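You operate a simulated robot arm through the tools that you are given. There is no shell and no other tool. Be economical: measure what you need, move in short steps, check, and stop when the job is done.

You run a simulated robot arm. Do the job below in one go: nothing can be reset, and whatever is moved stays where it is left.

JOB
Put things in order on the larder end of the side table. At the end: the green tumbler stands where the fennel mill stood; the egg from the larder end of the side table stands where the green soup tin stood; the green soup tin stands where the green tumbler stood; the fennel mill is on the green coaster; whatever was shut is shut again. Leave all else as you found it, and nothing knocked over.

The check looks at the end state, three seconds after you hand in, the way a careful person would. Anything else that was tipped, shoved, dropped, spilled or broken makes it a failure.

ROBOT AND FRAMES
A 6-joint arm with a two-finger parallel gripper, fixed in place. Base frame: the origin is at the foot of the arm, x ahead of it, y to its left, z up; the work surface is at about z = 0. Lengths are in m, angles in degrees, forces in N, time in s.
With the tool pointing down near the work surface it reaches from about 0.12 to 0.5 m from the base axis. Its first joint turns from -72.0 to 72.0 degrees. Payload 0.65 kg.
The TCP is the grasp point between the finger pads, 0.025 m short of the fingertips. In the tool frame z runs along the fingers and y along their closing line. The gripper opens to 0.076 m. The fingers are 0.018 m wide and 0.01 m thick; the gripper's body (0.036 by 0.078 m) begins 0.045 m behind the TCP.
Orientation is told as [roll, pitch, yaw] about the base's x, y, z axes, in that order, counted from this pose: with the fingers straight down and closing along the base's y, the tool's x points along the base's -x, its y along +y and its z along -z.

CONTROLS
- The arm moves only by the tool step_arm. Its argument "plan" is a list of rows, each an object of numbers (a shift or turn left out is 0, a gripper value left out holds the last): "tx", "ty", "tz": the shift along the tool's x, y, z in m; "wx", "wy", "wz": the turn, a rotation vector about the tool's x, y, z in degrees; "gripper": the finger opening in m, from 0 to 0.076. In form: [{"tx": .., "ty": .., "tz": .., "wx": .., "wy": .., "wz": .., "gripper": ..}, ...]. A call has 1 to 10 rows; each row shifts and turns the commanded pose from where the row before left it, along the tool's axes as they then stand. Rows are played at 5 a second. More than 0.05 m and 8.6 degrees between two rows, or a gripper value outside its range, and nothing of the call is played. Where a pose cannot be reached the arm comes as near as it can. A force on the tool above 40 N (or 10 N above the force at the start of the call, whichever is more), or a blocked arm, ends the call early, and 0.2 s more pass. Each finger travels about 0.108 m/s and halts on what it meets, pressing with about 30 N; the grip force reading is that of the motor and also rises with nothing between the fingers. The clock runs only during rows and for 0.2 s after the last one: add rows that do not move to give the fingers time. It gives the time, the measured TCP pose, the force on the tool (base axes), the opening and the grip force at its end, in the units of the frame above (readings bear some noise), and new pictures: "pictures" is both (left out), scene, wrist or none.
- Cameras (640 x 400 px; columns grow to the right, rows downward): "scene" is fixed at [0.0496, 0.2699, 0.4004]; the picture's right is [-0.81, -0.58, 0.00], its down [-0.35, 0.49, -0.80] and it looks along [0.47, -0.65, -0.60] (base axes); focal length 214 px, centre (320, 200). "wrist" rides on the gripper at [0.058, 0.011, -0.081] in the tool frame; the picture's right is [-0.18, 0.98, 0.00], its down [-0.75, -0.14, -0.64] and it looks along [-0.63, -0.12, 0.77] (tool axes); focal length 243 px, centre (320, 200). There is no depth. A picture from a camera that has moved, and an enlarged one, comes with that camera's place and axes in the base frame and with its lens.
- close_up(camera, box): a new picture of the part [left, top, right, bottom] of that camera's present view, enlarged. The clock stands still meanwhile.
- sign_off(): hands the job in; it is judged then, once.

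Work in short steps. Places have to be worked out from the pictures, the camera data and where the tool is seen: move nearer, look again, correct. Check each grasp and each placing, and mend what went wrong. You have 120 turns and 170 pictures in all, those below and enlarged ones among them. Open the gripper and draw the arm clear of the work before you hand the job in, unless the task says otherwise; then end with one line.

The tools are called after ">>>" by a JSON object that holds its "op" and its "data". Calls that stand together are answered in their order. step_arm: Moves the arm, as the interface text tells. Its arguments: {"type":"object","properties":{"plan":{"type":"array","items":{"type":"object","properties":{"tx":{"type":"number"},"ty":{"type":"number"},"tz":{"type":"number"},"wx":{"type":"number"},"wy":{"type":"number"},"wz":{"type":"number"},"gripper":{"type":"number"}}}},"pictures":{"type":"string","enum":["both","scene","wrist","none"]}},"required":["plan"]} The other tools are called the same way: close_up (camera, box) takes an enlarged picture of a part of a camera's view; sign_off () hands the job in.

At the start:

```text
time_s: 0.0
position: [0.2889, 0.0254, 0.3658]
ee_rot: [0.1, 0.0, 0.1]
wrist_force: [0.0, -0.6, 0.1]
finger_gap: 0.076
gripper_force: 0.0
```

scene: 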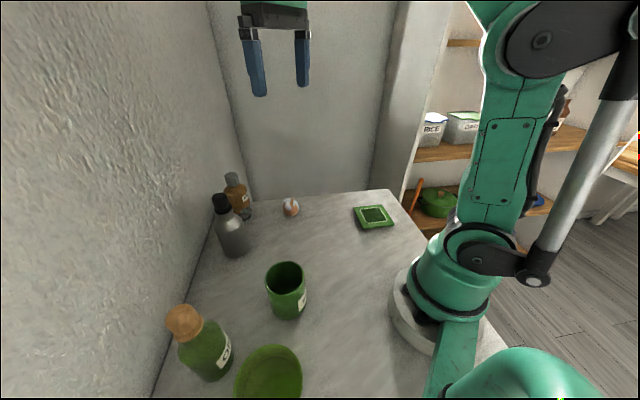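
wrist: 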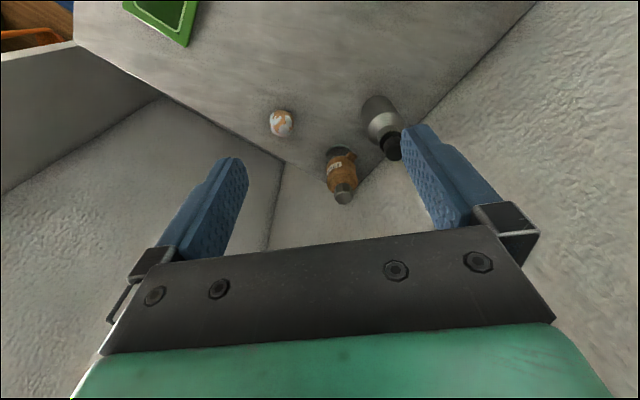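

I'll start by taking enlarged views of the scene to identify the objects.

>>> {"op": "close_up", "data": {"camera": "scene", "box": [140, 160, 400, 400]}}

>>> {"op": "close_up", "data": {"camera": "wrist", "box": [200, 60, 480, 235]}}

>>> {"op": "close_up", "data": {"camera": "scene", "box": [380, 60, 640, 260]}}

```text
1.67 times, centred on (270, 280) of scene
camera zoom: at [0.0496, 0.2699, 0.4004], right [-0.81, -0.58, 0.0], down [-0.35, 0.49, -0.8], along [0.47, -0.65, -0.6], focal length 358 px, centre (403, 67)
```

zoom: 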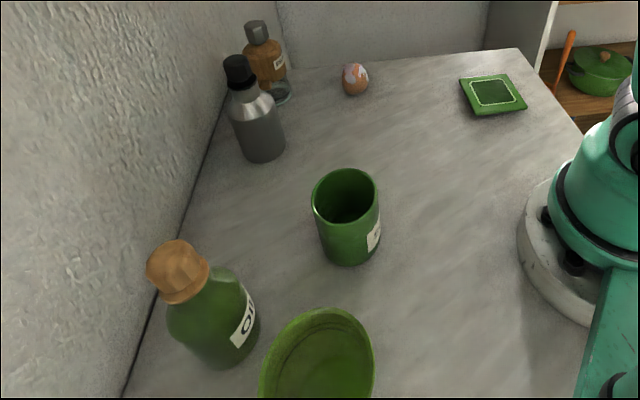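

```text
2.29 times, centred on (340, 148) of wrist
camera zoom: at [0.2305, 0.0354, 0.4454], right [0.18, 0.98, 0.0], down [0.75, -0.14, 0.64], along [0.63, -0.12, -0.77], focal length 555 px, centre (274, 320)
```

zoom: 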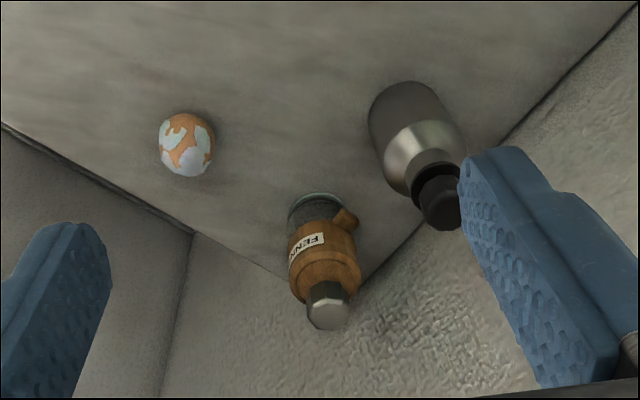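

```text
2.00 times, centred on (510, 160) of scene
camera zoom: at [0.0496, 0.2699, 0.4004], right [-0.81, -0.58, 0.0], down [-0.35, 0.49, -0.8], along [0.47, -0.65, -0.6], focal length 429 px, centre (-60, 280)
```

zoom: 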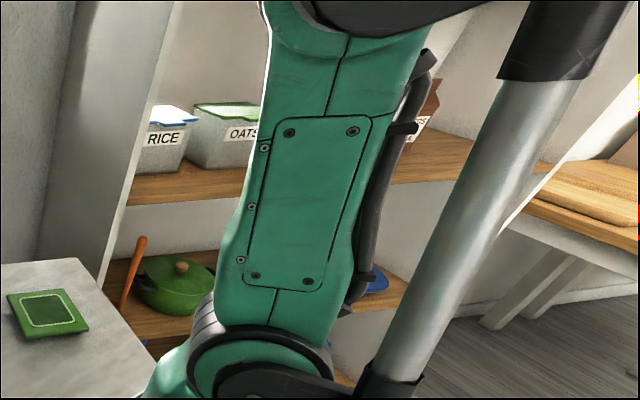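

Egg is about (0.39,-0.066), the mill about (0.467,0.03), and the green hollow item about (0.213,0.145). The coaster is about (0.194,-0.185). The tin or tumbler may be out of view, so I turn left at height to look there.

>>> {"op": "step_arm", "data": {"plan": [{"ty": 0.038, "wz": -7.5}, {"ty": 0.038, "wz": -7.5}, {"ty": 0.038, "wz": -7.5}, {"ty": 0.038, "wz": -7.5}, {"ty": 0.038, "wz": -7.5}, {"ty": 0.038, "wz": -7.5}, {}], "pictures": "both"}}

```text
time_s: 1.6
position: [0.2156, 0.237, 0.3652]
ee_rot: [-0.1, 0.0, 45.1]
wrist_force: [-0.4, -0.3, 0.2]
finger_gap: 0.0762
gripper_force: 0.0
camera wrist: at [0.1678, 0.2031, 0.4446], right [-0.57, 0.82, 0.0], down [0.63, 0.43, 0.64], along [0.53, 0.36, -0.77], focal length 243 px, centre (320, 200)
```

scene: 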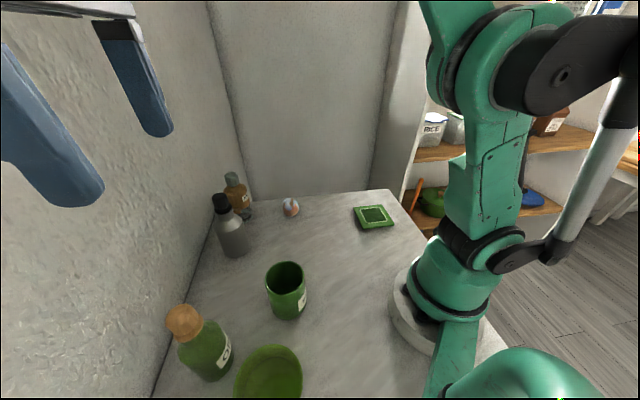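
wrist: 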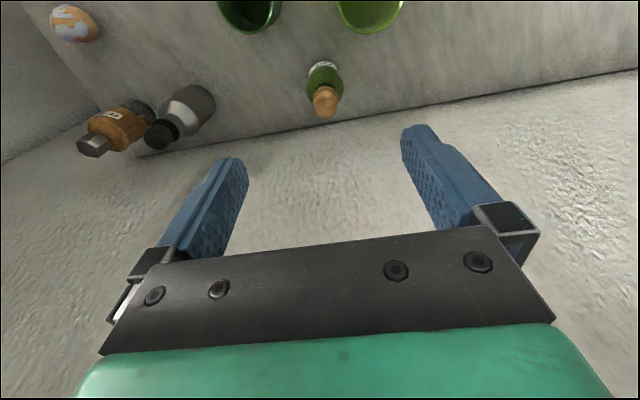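

The table carries on to the left, so I turn further and draw back to see it.

>>> {"op": "step_arm", "data": {"plan": [{"ty": 0.03, "tx": 0.02, "wz": -8}, {"ty": 0.02, "tx": 0.03, "wz": -8}, {"tx": 0.03, "wz": -8}, {"tx": 0.03, "wz": -8}, {"wz": -8}, {"wz": -8}, {}], "pictures": "wrist"}}

```text
time_s: 3.2
position: [0.123, 0.1765, 0.3654]
ee_rot: [0.0, 0.0, 93.2]
wrist_force: [-0.6, -0.3, 1.1]
finger_gap: 0.0758
gripper_force: 0.0
camera wrist: at [0.1151, 0.1166, 0.4452], right [-0.99, 0.13, 0.0], down [0.1, 0.76, 0.64], along [0.08, 0.64, -0.77], focal length 243 px, centre (320, 200)
```

wrist: 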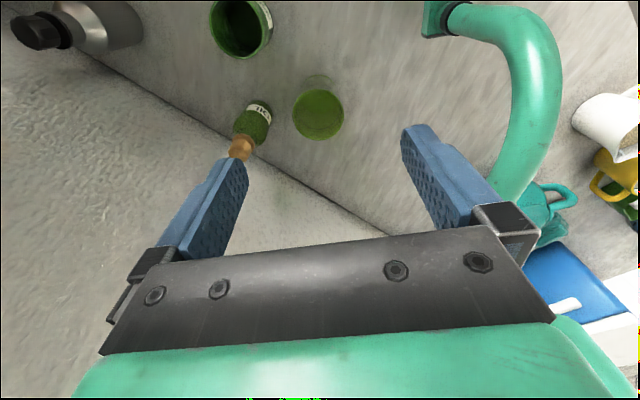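

>>> {"op": "close_up", "data": {"camera": "wrist", "box": [180, 0, 400, 165]}}

>>> {"op": "close_up", "data": {"camera": "scene", "box": [160, 250, 360, 400]}}

```text
2.42 times, centred on (290, 82) of wrist
camera zoom: at [0.1151, 0.1166, 0.4452], right [-0.99, 0.13, 0.0], down [0.1, 0.76, 0.64], along [0.08, 0.64, -0.77], focal length 588 px, centre (393, 485)
```

zoom: 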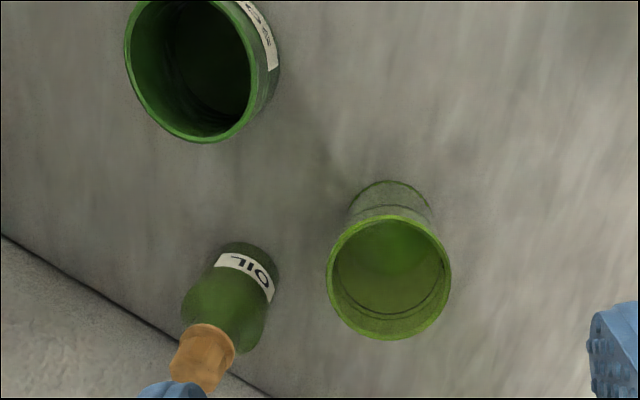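

```text
2.67 times, centred on (260, 325) of scene
camera zoom: at [0.0496, 0.2699, 0.4004], right [-0.81, -0.58, 0.0], down [-0.35, 0.49, -0.8], along [0.47, -0.65, -0.6], focal length 572 px, centre (480, -133)
```

zoom: 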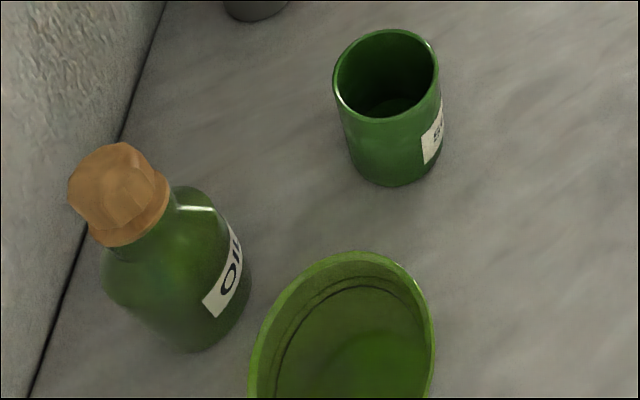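

The labelled opaque green item at about (0.213,0.145) is the soup tin. The green glass at about (0.132,0.243) is the tumbler, roughly 0.105 tall with a rim about 0.071 across. I go back toward the mill, which has to move first.

>>> {"op": "step_arm", "data": {"plan": [{"wz": 8.4}, {"wz": 8.4}, {"wz": 8.4}, {"wz": 8.4}, {"wz": 8.4}, {"tx": 0.0008, "ty": -0.0468, "wz": 8.4}, {"tx": -0.006, "ty": -0.0464, "wz": 8.4}, {"tx": -0.0127, "ty": -0.0451, "wz": 8.4}, {"tx": -0.0193, "ty": -0.0428, "wz": 8.4}, {"tx": -0.0252, "ty": -0.0395, "wz": 8.4}], "pictures": "none"}}

>>> {"op": "step_arm", "data": {"plan": [{"tz": 0.04, "wz": 8.4}, {"tz": 0.04, "wz": 0.8}, {}], "pictures": "wrist"}}

```text
time_s: 5.4
position: [0.3017, 0.0247, 0.3641]
ee_rot: [0.0, 0.0, 8.9]
wrist_force: [0.6, -0.1, 0.0]
finger_gap: 0.0759
gripper_force: 0.0
```

```text
time_s: 6.2
position: [0.3014, 0.025, 0.2845]
ee_rot: [0.0, -0.1, -0.3]
wrist_force: [-0.4, 0.1, -0.6]
finger_gap: 0.0761
gripper_force: 0.0
camera wrist: at [0.2425, 0.0357, 0.3641], right [0.19, 0.98, 0.0], down [0.75, -0.14, 0.64], along [0.63, -0.12, -0.77], focal length 243 px, centre (320, 200)
```

wrist: 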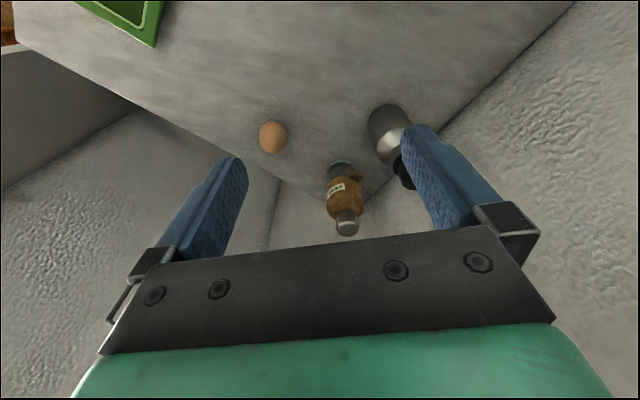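

The egg looks different in this picture, so I take closer looks at it and the mill.

>>> {"op": "close_up", "data": {"camera": "wrist", "box": [240, 90, 430, 245]}}

>>> {"op": "close_up", "data": {"camera": "scene", "box": [200, 160, 320, 260]}}

```text
2.58 times, centred on (335, 168) of wrist
camera zoom: at [0.2425, 0.0357, 0.3641], right [0.19, 0.98, 0.0], down [0.75, -0.14, 0.64], along [0.63, -0.12, -0.77], focal length 626 px, centre (281, 284)
```

zoom: 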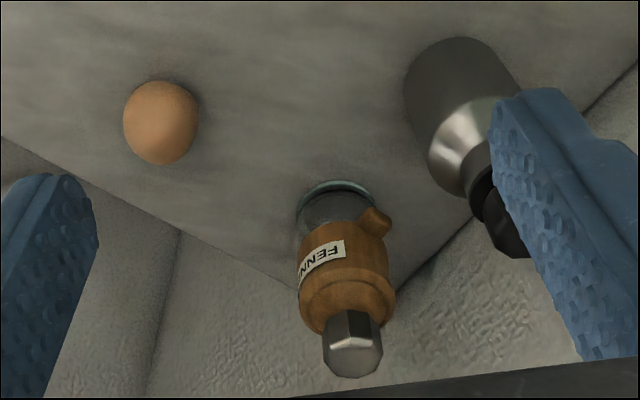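

```text
4.00 times, centred on (260, 210) of scene
camera zoom: at [0.0496, 0.2699, 0.4004], right [-0.81, -0.58, 0.0], down [-0.35, 0.49, -0.8], along [0.47, -0.65, -0.6], focal length 858 px, centre (560, 160)
```

zoom: 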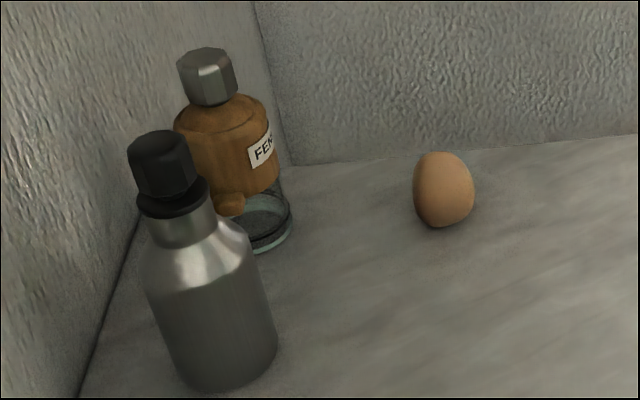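

The egg hasn't moved; only its texture is rendered differently. The mill's axis is at about (0.488,0.027), it is about 0.133 tall, and its knob points toward the steel bottle. I move above it and turn to yaw -45 so the closing line avoids both the knob and the bottle.

>>> {"op": "step_arm", "data": {"plan": [{"tx": -0.045, "tz": 0.02}, {"tx": -0.045, "tz": 0.02}, {"tx": -0.045, "tz": 0.02}, {"tx": -0.045}, {"wz": 7.5}, {"wz": 7.5}, {"wz": 7.5}, {"wz": 7.5}, {"wz": 7.5}, {"wz": 7.5}], "pictures": "both"}}

```text
time_s: 8.4
position: [0.4555, 0.0245, 0.2196]
ee_rot: [-0.1, 0.0, -45.3]
wrist_force: [-0.1, -0.7, 0.3]
finger_gap: 0.076
gripper_force: 0.1
out of reach, approached as far as the arm can: row 4
camera wrist: at [0.4232, 0.0732, 0.2979], right [0.83, 0.56, 0.0], down [0.43, -0.63, 0.64], along [0.36, -0.53, -0.77], focal length 243 px, centre (320, 200)
```

scene: 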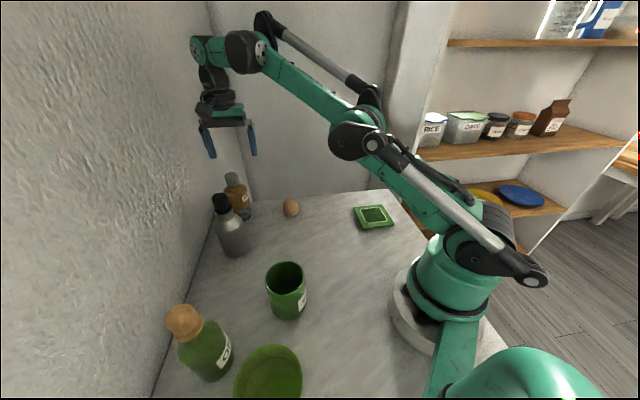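
wrist: 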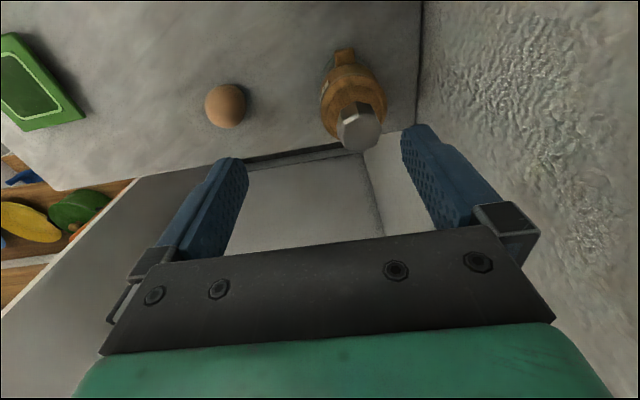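

From this pose the mill's cap is at about (0.4855,0.029). I descend to just above it, where reach should improve, then move out.

>>> {"op": "step_arm", "data": {"plan": [{"tz": 0.025}, {"tz": 0.025}, {}], "pictures": "none"}}

```text
time_s: 9.2
position: [0.456, 0.0258, 0.1676]
ee_rot: [0.0, 0.0, -45.2]
wrist_force: [0.0, 0.2, 0.1]
finger_gap: 0.0761
gripper_force: 0.0
```

>>> {"op": "step_arm", "data": {"plan": [{"tx": -0.019, "ty": 0.0234}, {}], "pictures": "both"}}

```text
time_s: 9.8
position: [0.4774, 0.0276, 0.1664]
ee_rot: [0.0, -0.1, -45.2]
wrist_force: [0.1, -0.6, -1.0]
finger_gap: 0.0762
gripper_force: 0.0
out of reach, approached as far as the arm can: row 1
camera wrist: at [0.4449, 0.0764, 0.2447], right [0.83, 0.56, 0.0], down [0.43, -0.63, 0.64], along [0.36, -0.53, -0.77], focal length 243 px, centre (320, 200)
```

scene: 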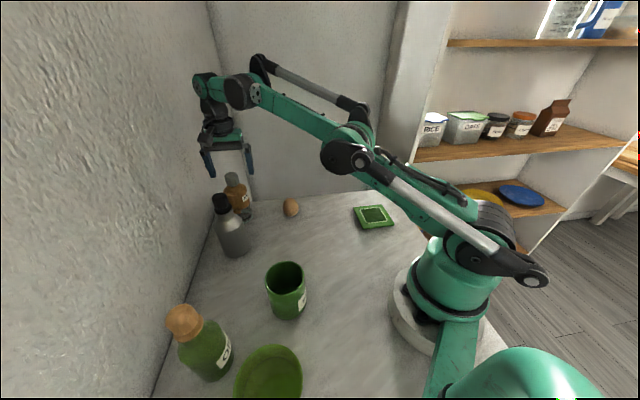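
wrist: 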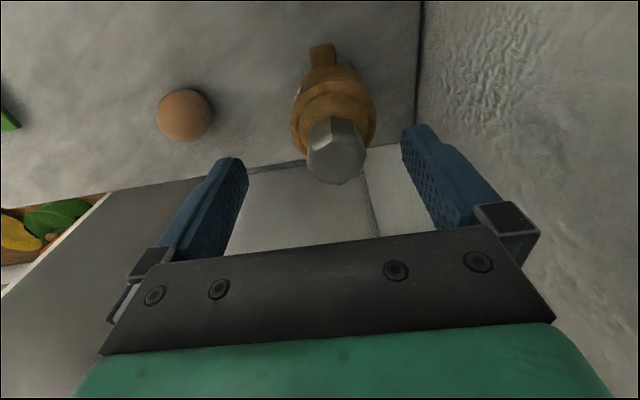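

The mill is at (0.486,0.030), about 8 mm further out. I lower a little with the cap between the open fingers, then finish centring.

>>> {"op": "step_arm", "data": {"plan": [{"tz": 0.02}, {"tz": 0.016, "tx": -0.0046, "ty": 0.0074}, {}], "pictures": "wrist"}}

```text
time_s: 10.6
position: [0.4863, 0.0315, 0.1297]
ee_rot: [0.0, 0.0, -45.3]
wrist_force: [-0.3, 0.8, 0.1]
finger_gap: 0.0762
gripper_force: 0.1
camera wrist: at [0.4534, 0.0784, 0.2088], right [0.83, 0.56, 0.0], down [0.43, -0.63, 0.64], along [0.36, -0.53, -0.77], focal length 243 px, centre (320, 200)
```

wrist: 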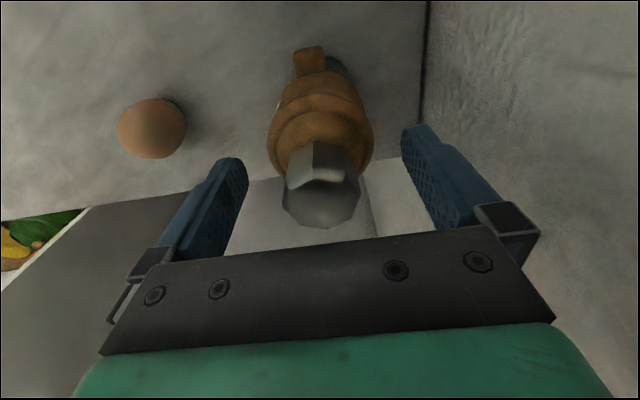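

The mill sits centred between the fingers. Its height is nearer 0.14, so I descend to TCP 0.100 to keep the gripper's body off the cap, and then close.

>>> {"op": "step_arm", "data": {"plan": [{"tz": 0.015}, {"tz": 0.0145}, {}], "pictures": "both"}}

```text
time_s: 11.4
position: [0.4858, 0.0293, 0.1003]
ee_rot: [0.0, 0.0, -45.3]
wrist_force: [-0.8, 0.0, -0.3]
finger_gap: 0.0759
gripper_force: 0.1
camera wrist: at [0.4526, 0.078, 0.1796], right [0.83, 0.56, 0.0], down [0.43, -0.63, 0.64], along [0.36, -0.53, -0.77], focal length 243 px, centre (320, 200)
```

scene: 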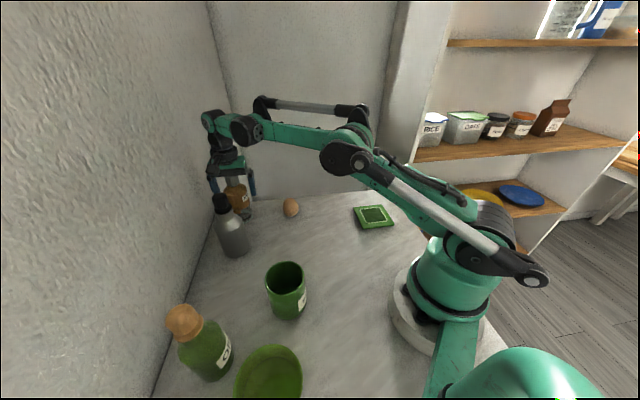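
wrist: 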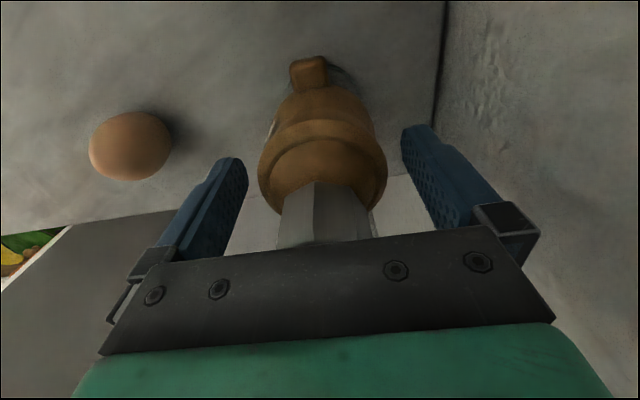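

>>> {"op": "close_up", "data": {"camera": "scene", "box": [190, 150, 290, 230]}}

```text
5.00 times, centred on (240, 190) of scene
camera zoom: at [0.0496, 0.2699, 0.4004], right [-0.81, -0.58, 0.0], down [-0.35, 0.49, -0.8], along [0.47, -0.65, -0.6], focal length 1072 px, centre (720, 250)
```

zoom: 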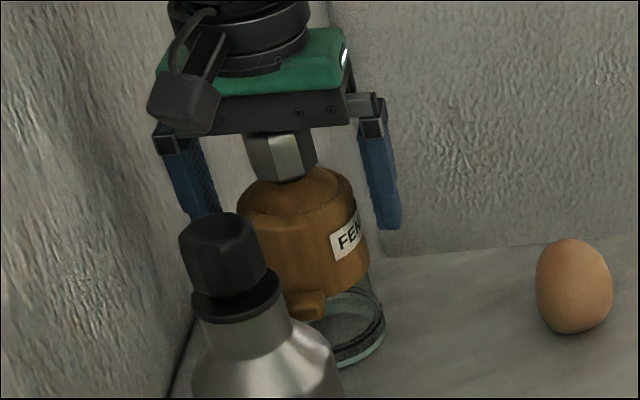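

The fingers straddle the upper wood part of the mill. I close on it.

>>> {"op": "step_arm", "data": {"plan": [{"gripper": 0.04}, {"gripper": 0.04}, {"gripper": 0.04}], "pictures": "wrist"}}

```text
time_s: 12.2
position: [0.4852, 0.0292, 0.0994]
ee_rot: [0.0, 0.0, -45.2]
wrist_force: [-0.7, 0.4, -0.2]
finger_gap: 0.0552
gripper_force: 29.3
camera wrist: at [0.4527, 0.078, 0.1797], right [0.83, 0.56, 0.0], down [0.43, -0.63, 0.64], along [0.36, -0.53, -0.77], focal length 243 px, centre (320, 200)
```

wrist: 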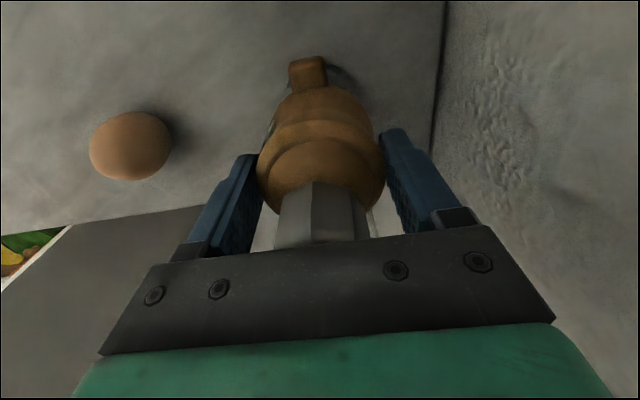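

The grip is firm at a 55 mm gap, so the mill's place is recorded as about (0.4855,0.0295). I lift it, drawing in toward the base.

>>> {"op": "step_arm", "data": {"plan": [{"tz": -0.02}, {"tz": -0.02}, {"tz": -0.03, "tx": 0.0106, "ty": -0.0107}, {"tz": -0.03, "tx": 0.0211, "ty": -0.0213}, {"tz": -0.03, "tx": 0.0211, "ty": -0.0213}, {"tx": 0.0106, "ty": -0.0107}], "pictures": "both"}}

```text
time_s: 13.6
position: [0.3974, 0.0287, 0.2315]
ee_rot: [-0.1, 0.0, -45.2]
wrist_force: [0.1, 1.4, -2.4]
finger_gap: 0.0551
gripper_force: 30.2
camera wrist: at [0.3642, 0.0772, 0.3106], right [0.83, 0.56, 0.0], down [0.43, -0.63, 0.64], along [0.36, -0.53, -0.77], focal length 243 px, centre (320, 200)
```

scene: 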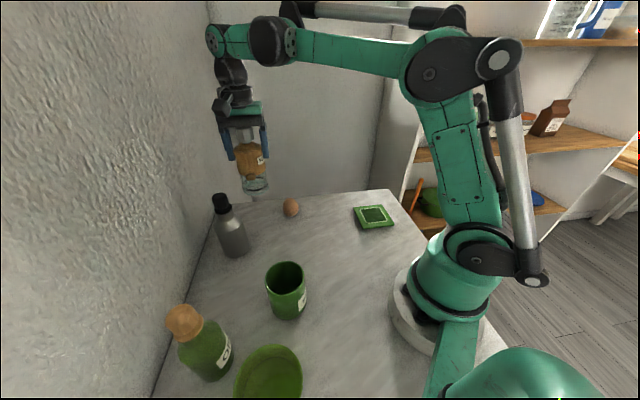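
wrist: 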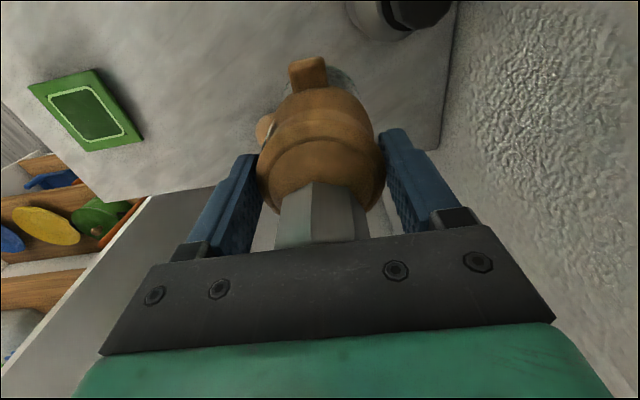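

Held securely. I carry it high past the egg toward the coaster at about (0.19,-0.18), stopping short for a look.

>>> {"op": "step_arm", "data": {"plan": [{"ty": -0.0438}, {"ty": -0.0438}, {"ty": -0.0438}, {"ty": -0.0438}, {"ty": -0.0438}, {}], "pictures": "both"}}

```text
time_s: 15.0
position: [0.2396, -0.125, 0.2317]
ee_rot: [0.0, 0.0, -45.2]
wrist_force: [-0.3, -0.4, -1.3]
finger_gap: 0.055
gripper_force: 30.4
camera wrist: at [0.2064, -0.0776, 0.3102], right [0.83, 0.56, 0.0], down [0.43, -0.63, 0.64], along [0.36, -0.53, -0.77], focal length 243 px, centre (320, 200)
```

scene: 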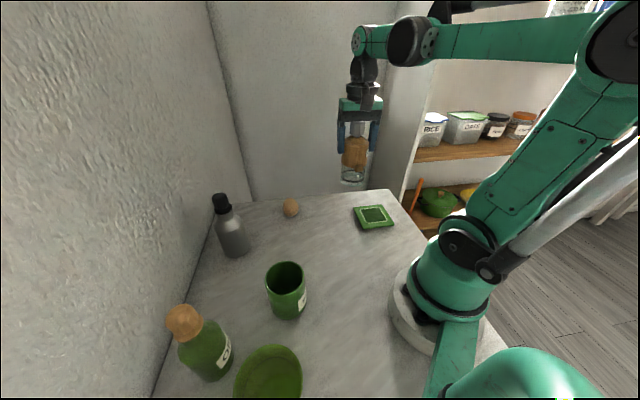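
wrist: 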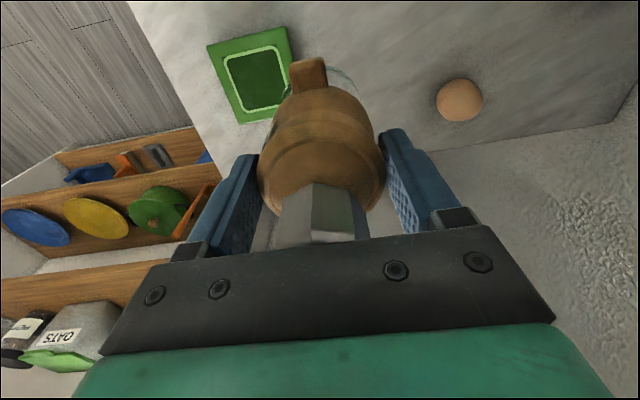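

The coaster's centre is at about (0.189,-0.175), with a side of about 0.09. I move over it and lower partway.

>>> {"op": "step_arm", "data": {"plan": [{"ty": -0.0355}, {"ty": -0.0355}, {"tz": 0.04}, {"tz": 0.04}, {"tz": 0.02}, {}], "pictures": "both"}}

>>> {"op": "close_up", "data": {"camera": "scene", "box": [320, 130, 440, 240]}}

```text
time_s: 16.4
position: [0.1887, -0.1733, 0.1301]
ee_rot: [0.0, 0.1, -45.1]
wrist_force: [-0.4, -0.5, -2.4]
finger_gap: 0.0548
gripper_force: 29.8
camera wrist: at [0.1557, -0.1248, 0.2103], right [0.83, 0.56, 0.0], down [0.43, -0.63, 0.64], along [0.36, -0.53, -0.77], focal length 243 px, centre (320, 200)
```

scene: 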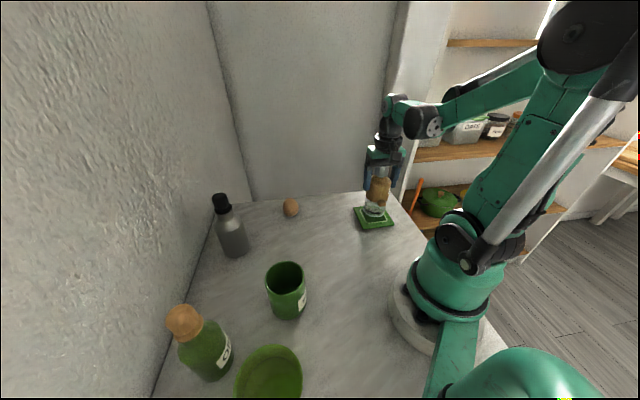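
wrist: 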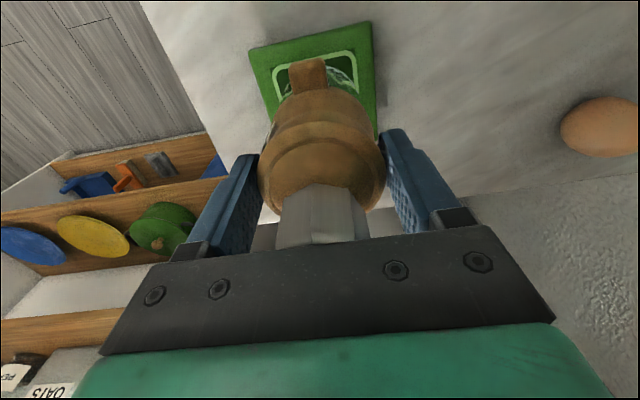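

```text
3.64 times, centred on (380, 185) of scene
camera zoom: at [0.0496, 0.27, 0.4004], right [-0.81, -0.58, 0.0], down [-0.35, 0.49, -0.8], along [0.47, -0.65, -0.6], focal length 780 px, centre (102, 254)
```

zoom: 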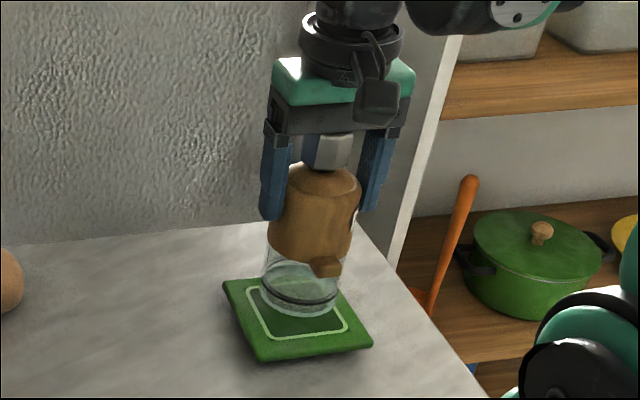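

The mill is aligned over the coaster. I lower it gently and watch for contact.

>>> {"op": "step_arm", "data": {"plan": [{"tz": 0.006}, {"tz": 0.005}, {"tz": 0.003}, {}], "pictures": "none"}}

>>> {"op": "close_up", "data": {"camera": "scene", "box": [330, 170, 420, 240]}}

```text
time_s: 17.4
position: [0.1901, -0.175, 0.1164]
ee_rot: [0.0, 0.0, -45.1]
wrist_force: [0.1, 0.5, -1.6]
finger_gap: 0.0551
gripper_force: 30.5
```

```text
5.71 times, centred on (375, 205) of scene
camera zoom: at [0.0496, 0.2699, 0.4004], right [-0.81, -0.58, 0.0], down [-0.35, 0.49, -0.8], along [0.47, -0.65, -0.6], focal length 1226 px, centre (6, 171)
```

zoom: 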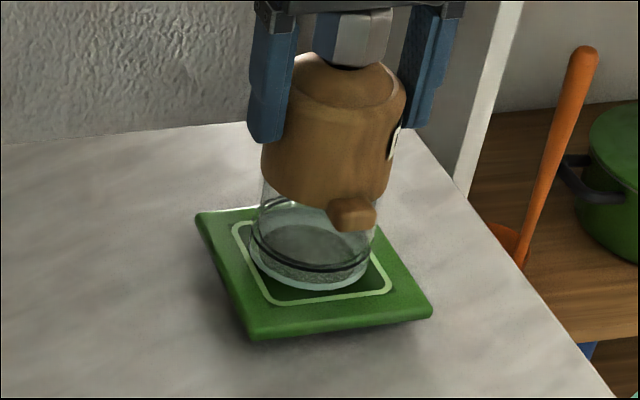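

Not touching yet, and the alignment is good. I continue in 2 mm steps.

>>> {"op": "step_arm", "data": {"plan": [{"tz": 0.002}, {"tz": 0.002}, {}], "pictures": "none"}}

>>> {"op": "step_arm", "data": {"plan": [{"tz": 0.002}, {}], "pictures": "none"}}

>>> {"op": "step_arm", "data": {"plan": [{"tz": 0.002}, {}], "pictures": "none"}}

```text
time_s: 18.2
position: [0.1917, -0.1747, 0.1129]
ee_rot: [0.0, -0.1, -45.2]
wrist_force: [-2.2, -0.7, 5.4]
finger_gap: 0.0552
gripper_force: 29.8
```

```text
time_s: 18.8
position: [0.1909, -0.1755, 0.1104]
ee_rot: [0.0, 0.0, -45.1]
wrist_force: [-1.4, 2.5, 36.0]
finger_gap: 0.0551
gripper_force: 30.1
```

```text
time_s: 19.1
position: [0.1898, -0.1751, 0.1106]
ee_rot: [0.0, -0.1, -45.2]
wrist_force: [-2.1, 2.1, 26.4]
finger_gap: 0.0551
gripper_force: 30.1
stopped in row 1: the force on the tool passed its limit (the readings are from after the stop); the commanded pose is now the measured one
```

Contact made, with force rising at about 0.1125. I back up 1.5 mm to ease the load, then open.

>>> {"op": "step_arm", "data": {"plan": [{"tz": -0.0015}, {}, {"gripper": 0.066}, {"gripper": 0.076}, {}], "pictures": "wrist"}}

>>> {"op": "close_up", "data": {"camera": "scene", "box": [330, 140, 440, 240]}}

```text
time_s: 20.3
position: [0.1905, -0.1751, 0.1126]
ee_rot: [-0.1, 0.1, -45.3]
wrist_force: [0.0, 0.2, 0.1]
finger_gap: 0.076
gripper_force: 0.1
camera wrist: at [0.158, -0.1268, 0.1916], right [0.83, 0.56, 0.0], down [0.43, -0.63, 0.64], along [0.36, -0.53, -0.77], focal length 243 px, centre (320, 200)
```

wrist: 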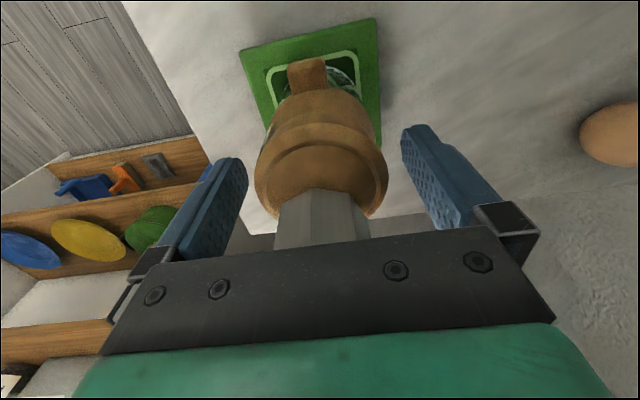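

```text
4.00 times, centred on (385, 190) of scene
camera zoom: at [0.0496, 0.2699, 0.4004], right [-0.81, -0.58, 0.0], down [-0.35, 0.49, -0.8], along [0.47, -0.65, -0.6], focal length 858 px, centre (60, 240)
```

zoom: 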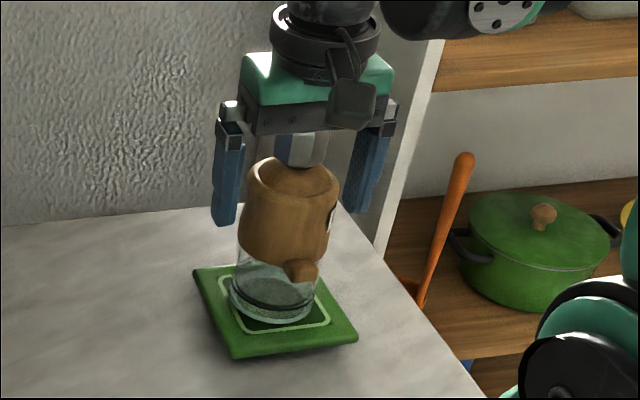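

The mill stands centred on the coaster. I rise straight up, then swing round toward the tumbler.

>>> {"op": "step_arm", "data": {"plan": [{"tz": -0.03}, {"tz": -0.045}, {"tz": -0.045}, {"tz": -0.045}, {}], "pictures": "none"}}

>>> {"op": "step_arm", "data": {"plan": [{"ty": 0.035, "tx": 0.006, "wz": -8}, {"ty": 0.035, "tx": 0.006, "wz": -8}, {"ty": 0.034, "tx": 0.006, "wz": -8}, {"ty": 0.033, "tx": 0.006, "wz": -8}, {"ty": 0.032, "tx": 0.006, "wz": -8}, {"ty": 0.032, "tx": 0.006, "wz": -8}, {"ty": 0.031, "tx": 0.006, "wz": -8}, {"ty": 0.031, "tx": 0.006, "wz": -8}, {"ty": 0.03, "tx": 0.006, "wz": -8}, {"ty": 0.03, "tx": 0.005, "wz": -8}], "pictures": "none"}}

>>> {"op": "step_arm", "data": {"plan": [{"ty": 0.03, "tx": 0.005, "wz": -8}, {"ty": 0.03, "tx": 0.005, "wz": -8}, {"ty": 0.03, "tx": 0.005, "wz": -8}, {}], "pictures": "both"}}

```text
time_s: 21.5
position: [0.191, -0.1729, 0.2787]
ee_rot: [0.0, 0.1, -45.2]
wrist_force: [0.8, 0.2, -0.1]
finger_gap: 0.0759
gripper_force: 0.1
```

```text
time_s: 23.7
position: [0.1918, 0.1243, 0.2756]
ee_rot: [0.0, 0.0, 34.8]
wrist_force: [0.9, -0.5, 0.2]
finger_gap: 0.0761
gripper_force: 0.1
```

```text
time_s: 24.7
position: [0.1188, 0.1832, 0.2763]
ee_rot: [0.0, 0.0, 58.9]
wrist_force: [-0.5, -0.2, 0.5]
finger_gap: 0.0761
gripper_force: 0.2
camera wrist: at [0.0798, 0.1376, 0.3549], right [-0.75, 0.67, 0.0], down [0.51, 0.57, 0.64], along [0.43, 0.48, -0.77], focal length 243 px, centre (320, 200)
```

scene: 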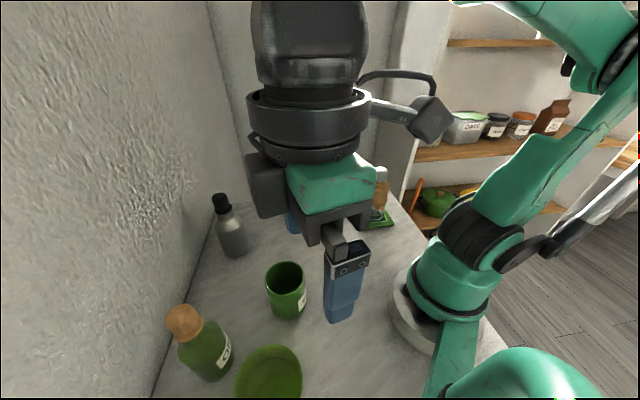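
wrist: 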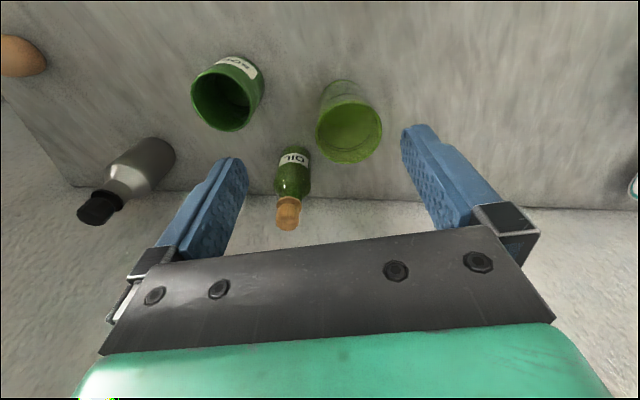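

>>> {"op": "close_up", "data": {"camera": "wrist", "box": [180, 40, 400, 180]}}

```text
2.86 times, centred on (290, 110) of wrist
camera zoom: at [0.0798, 0.1376, 0.3549], right [-0.75, 0.67, 0.0], down [0.51, 0.57, 0.64], along [0.43, 0.48, -0.77], focal length 693 px, centre (406, 457)
```

zoom: 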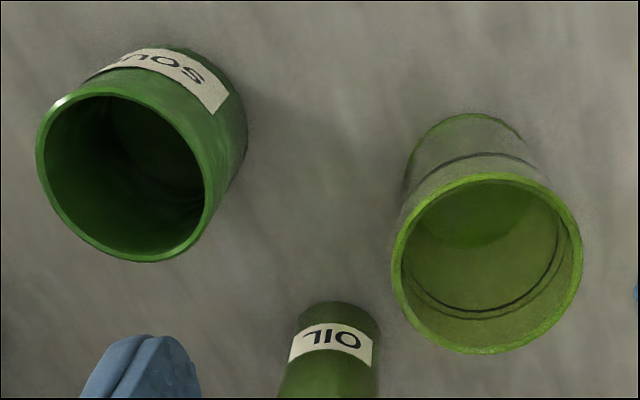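

The tumbler's axis is at about (0.132,0.241), with a rim about 72 mm across. I move above it and look again before threading the fingers past the rim.

>>> {"op": "step_arm", "data": {"plan": [{"tx": -0.028, "ty": 0.009}, {"tx": -0.0285, "ty": 0.0097}, {"tz": 0.045}, {"tz": 0.045}, {}], "pictures": "both"}}

>>> {"op": "close_up", "data": {"camera": "wrist", "box": [180, 40, 460, 240]}}

```text
time_s: 25.9
position: [0.1333, 0.24, 0.187]
ee_rot: [0.0, 0.0, 58.9]
wrist_force: [-0.3, -1.0, 0.2]
finger_gap: 0.0761
gripper_force: 0.0
camera wrist: at [0.094, 0.1953, 0.2664], right [-0.75, 0.67, 0.0], down [0.51, 0.57, 0.64], along [0.43, 0.48, -0.77], focal length 243 px, centre (320, 200)
```

scene: 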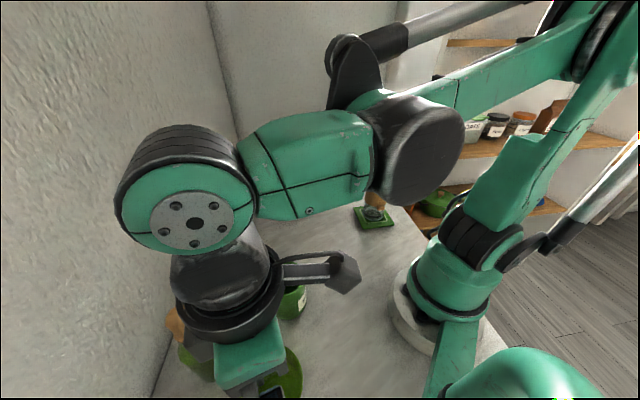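
wrist: 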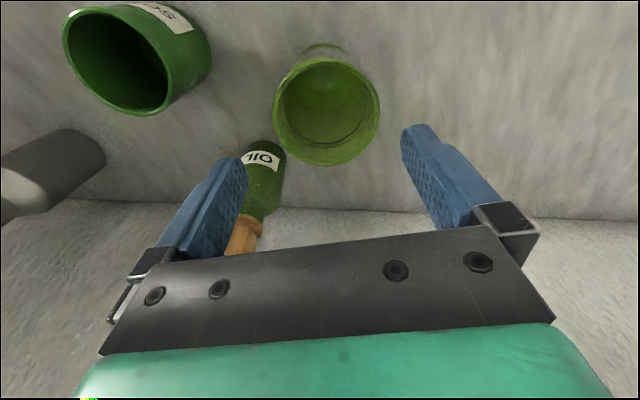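

```text
2.00 times, centred on (320, 140) of wrist
camera zoom: at [0.094, 0.1953, 0.2664], right [-0.75, 0.67, 0.0], down [0.51, 0.57, 0.64], along [0.43, 0.48, -0.77], focal length 485 px, centre (320, 320)
```

zoom: 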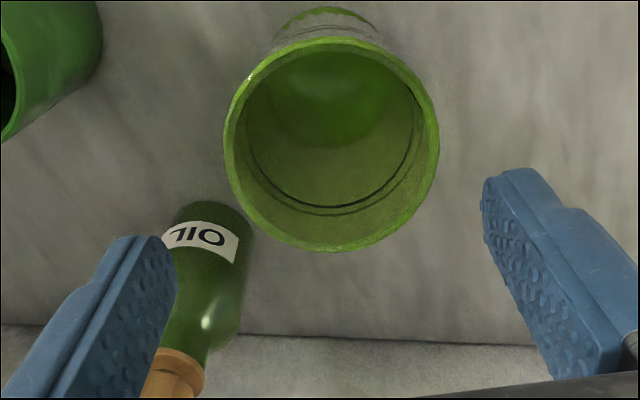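

Projecting through the camera model, the rim centre lies 3.4 mm toward the tool's +y. I correct for that and lower to just above the rim.

>>> {"op": "step_arm", "data": {"plan": [{"ty": 0.0034, "tz": 0.02}, {"tz": 0.025}, {}], "pictures": "none"}}

>>> {"op": "close_up", "data": {"camera": "wrist", "box": [180, 40, 460, 240]}}

```text
time_s: 26.7
position: [0.1297, 0.2411, 0.1423]
ee_rot: [0.0, 0.0, 58.7]
wrist_force: [0.7, 0.2, -0.1]
finger_gap: 0.076
gripper_force: 0.0
```

```text
2.00 times, centred on (320, 140) of wrist
camera zoom: at [0.0909, 0.1972, 0.2212], right [-0.75, 0.67, 0.0], down [0.51, 0.57, 0.64], along [0.43, 0.48, -0.77], focal length 485 px, centre (320, 320)
```

zoom: 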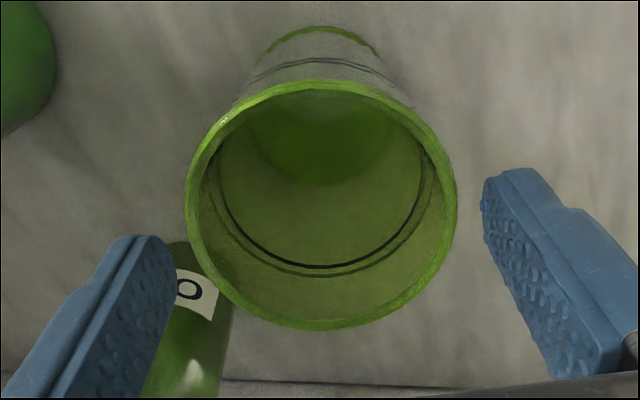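

The rim is centred within 0.5 mm, leaving about 2 mm clear on each side. I lower the fingertips just past the rim and check.

>>> {"op": "step_arm", "data": {"plan": [{"tz": 0.01}, {"tz": 0.006}, {}], "pictures": "none"}}

>>> {"op": "close_up", "data": {"camera": "wrist", "box": [180, 40, 460, 240]}}

```text
time_s: 27.5
position: [0.1296, 0.2415, 0.1257]
ee_rot: [0.0, 0.0, 58.8]
wrist_force: [-0.3, 1.0, -0.2]
finger_gap: 0.076
gripper_force: 0.0
```

```text
2.00 times, centred on (320, 140) of wrist
camera zoom: at [0.0908, 0.197, 0.2055], right [-0.75, 0.67, 0.0], down [0.51, 0.57, 0.64], along [0.43, 0.48, -0.77], focal length 485 px, centre (320, 320)
```

zoom: 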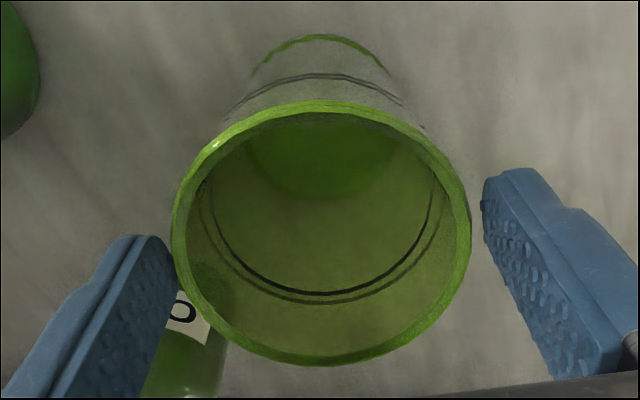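

Still centred and past the rim with no contact. I continue down to TCP 0.078.

>>> {"op": "step_arm", "data": {"plan": [{"tz": 0.01}, {"tz": 0.01}, {"tz": 0.01}, {"tz": 0.01}, {"tz": 0.007}, {}], "pictures": "wrist"}}

```text
time_s: 28.9
position: [0.1289, 0.2413, 0.0784]
ee_rot: [0.0, 0.0, 58.8]
wrist_force: [0.0, -0.6, 0.0]
finger_gap: 0.0759
gripper_force: 0.1
camera wrist: at [0.0904, 0.1971, 0.1583], right [-0.75, 0.67, 0.0], down [0.51, 0.57, 0.64], along [0.43, 0.48, -0.77], focal length 243 px, centre (320, 200)
```

wrist: 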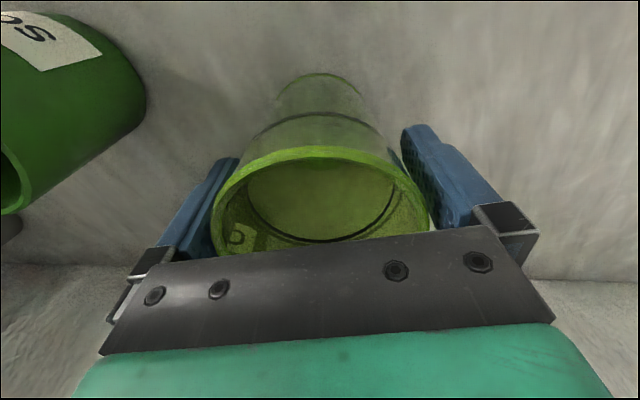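

Both fingers straddle the glass freely. I close the gripper.

>>> {"op": "step_arm", "data": {"plan": [{"gripper": 0.068}, {"gripper": 0.06}, {"gripper": 0.06}], "pictures": "wrist"}}

```text
time_s: 29.7
position: [0.1298, 0.2423, 0.0782]
ee_rot: [0.0, 0.0, 58.8]
wrist_force: [-0.3, -0.2, 0.4]
finger_gap: 0.068
gripper_force: 29.9
camera wrist: at [0.0904, 0.1971, 0.1584], right [-0.75, 0.67, 0.0], down [0.51, 0.57, 0.64], along [0.43, 0.48, -0.77], focal length 243 px, centre (320, 200)
```

wrist: 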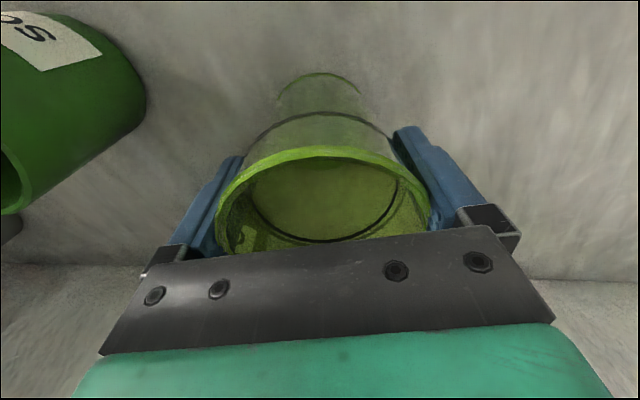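

Gripped at 68 mm. The tumbler's place is (0.1298,0.2418), and its grasp height is 0.078. I lift straight up.

>>> {"op": "step_arm", "data": {"plan": [{"tz": -0.015}, {"tz": -0.03}, {"tz": -0.04}, {"tz": -0.04}, {"tz": -0.04}, {}], "pictures": "wrist"}}

```text
time_s: 31.1
position: [0.1305, 0.24, 0.2441]
ee_rot: [0.1, 0.0, 58.8]
wrist_force: [-0.5, 0.0, -1.8]
finger_gap: 0.0679
gripper_force: 29.7
camera wrist: at [0.0904, 0.1941, 0.3237], right [-0.75, 0.67, 0.0], down [0.51, 0.57, 0.64], along [0.43, 0.48, -0.77], focal length 243 px, centre (320, 200)
```

wrist: 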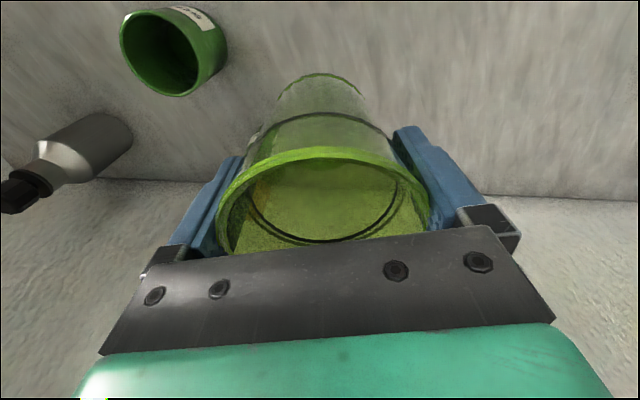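

The tumbler is held upright. I swing right at this height toward the mill's old place.

>>> {"op": "step_arm", "data": {"plan": [{"ty": -0.038, "tx": 0.0027, "wz": 8}, {"ty": -0.038, "tx": 0.0027, "wz": 8}, {"ty": -0.038, "tx": 0.0027, "wz": 8}, {"ty": -0.038, "tx": 0.0027, "wz": 8}, {"ty": -0.038, "tx": 0.0027, "wz": 8}, {"ty": -0.038, "tx": 0.0027, "wz": 8}, {"ty": -0.038, "tx": 0.0027, "wz": 8}, {}], "pictures": "none"}}

```text
time_s: 32.9
position: [0.2612, 0.0206, 0.2452]
ee_rot: [-0.1, 0.0, 2.7]
wrist_force: [-0.4, 0.3, -1.2]
finger_gap: 0.0678
gripper_force: 29.9
```

I extend toward the mill's place while descending moderately, passing between the steel bottle and the egg.

>>> {"op": "step_arm", "data": {"plan": [{"tx": -0.04, "tz": 0.01}, {"tx": -0.04, "tz": 0.01}, {"tx": -0.04, "tz": 0.015}, {"tx": -0.035, "tz": 0.015}, {"tx": -0.03, "tz": 0.015}, {"tx": -0.02, "tz": 0.01}, {}], "pictures": "both"}}

```text
time_s: 34.5
position: [0.468, 0.0326, 0.1679]
ee_rot: [0.0, 0.0, 2.9]
wrist_force: [-0.3, 0.1, -2.2]
finger_gap: 0.0678
gripper_force: 29.8
camera wrist: at [0.4087, 0.0392, 0.2476], right [0.14, 0.99, 0.0], down [0.76, -0.1, 0.64], along [0.64, -0.09, -0.77], focal length 243 px, centre (320, 200)
```

scene: 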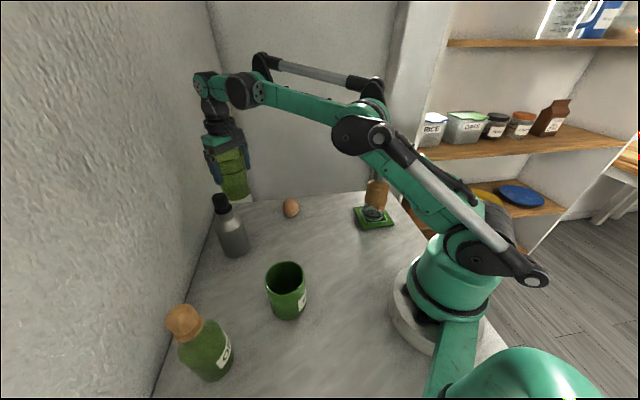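
wrist: 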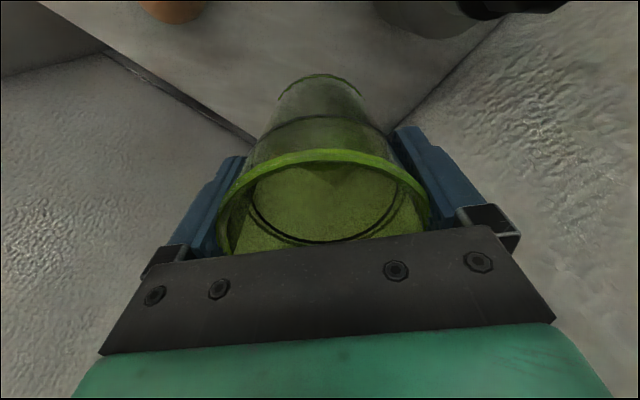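

Now the final centring over (0.4855,0.0295), while descending.

>>> {"op": "step_arm", "data": {"plan": [{"tz": 0.025}, {"tz": 0.015, "tx": -0.009, "ty": -0.002}, {"tz": 0.015, "tx": -0.0083, "ty": -0.0015}, {"tz": 0.015}, {}], "pictures": "none"}}

>>> {"op": "close_up", "data": {"camera": "scene", "box": [190, 140, 310, 260]}}

```text
time_s: 35.7
position: [0.4839, 0.0289, 0.098]
ee_rot: [-0.1, -0.1, 2.9]
wrist_force: [-0.7, -0.6, -2.6]
finger_gap: 0.0679
gripper_force: 30.1
```

```text
3.33 times, centred on (250, 200) of scene
camera zoom: at [0.0496, 0.2699, 0.4004], right [-0.81, -0.58, 0.0], down [-0.35, 0.49, -0.8], along [0.47, -0.65, -0.6], focal length 715 px, centre (553, 200)
```

zoom: 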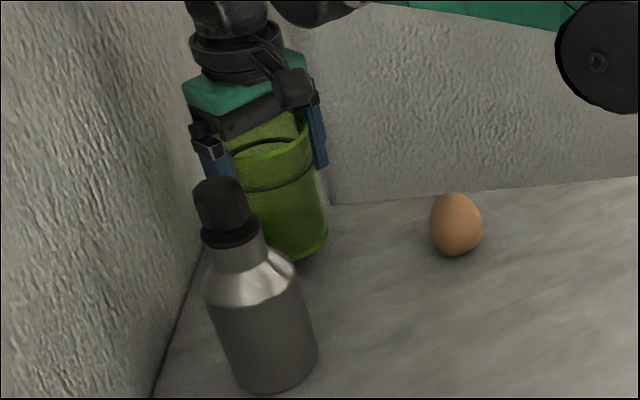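

Well placed and clear of everything. I lower onto the table gently.

>>> {"op": "step_arm", "data": {"plan": [{"tz": 0.008}, {"tz": 0.006}, {"tz": 0.003}, {}], "pictures": "none"}}

>>> {"op": "step_arm", "data": {"plan": [{"tz": 0.002}, {}], "pictures": "none"}}

```text
time_s: 36.7
position: [0.4841, 0.0292, 0.0813]
ee_rot: [0.0, 0.0, 2.9]
wrist_force: [-0.4, -1.3, -1.7]
finger_gap: 0.0679
gripper_force: 30.1
```

```text
time_s: 37.3
position: [0.4833, 0.0285, 0.0805]
ee_rot: [-0.1, 0.0, 2.8]
wrist_force: [0.4, 1.0, -2.2]
finger_gap: 0.0677
gripper_force: 30.0
```

>>> {"op": "step_arm", "data": {"plan": [{"tz": 0.0015}, {}], "pictures": "none"}}

```text
time_s: 37.9
position: [0.4847, 0.0281, 0.0789]
ee_rot: [0.1, -0.1, 2.8]
wrist_force: [-1.4, -1.4, 9.2]
finger_gap: 0.0678
gripper_force: 30.6
```

Light contact at 9 N. I open the gripper.

>>> {"op": "step_arm", "data": {"plan": [{"gripper": 0.072}, {"gripper": 0.076}, {}], "pictures": "wrist"}}

```text
time_s: 38.7
position: [0.4829, 0.0274, 0.0781]
ee_rot: [0.0, 0.0, 2.7]
wrist_force: [-0.3, 0.1, -0.4]
finger_gap: 0.0757
gripper_force: 0.1
camera wrist: at [0.4249, 0.0354, 0.1577], right [0.14, 0.99, 0.0], down [0.76, -0.1, 0.64], along [0.64, -0.09, -0.77], focal length 243 px, centre (320, 200)
```

wrist: 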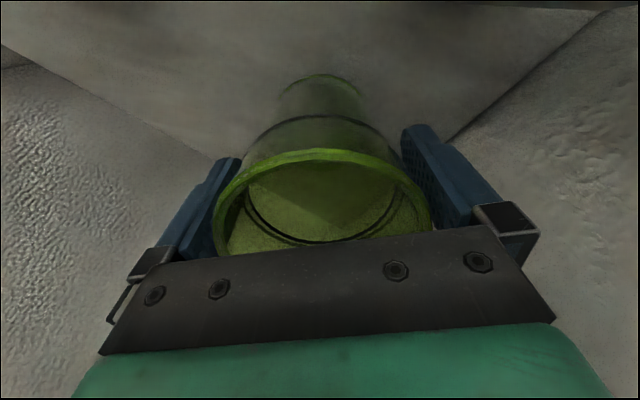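

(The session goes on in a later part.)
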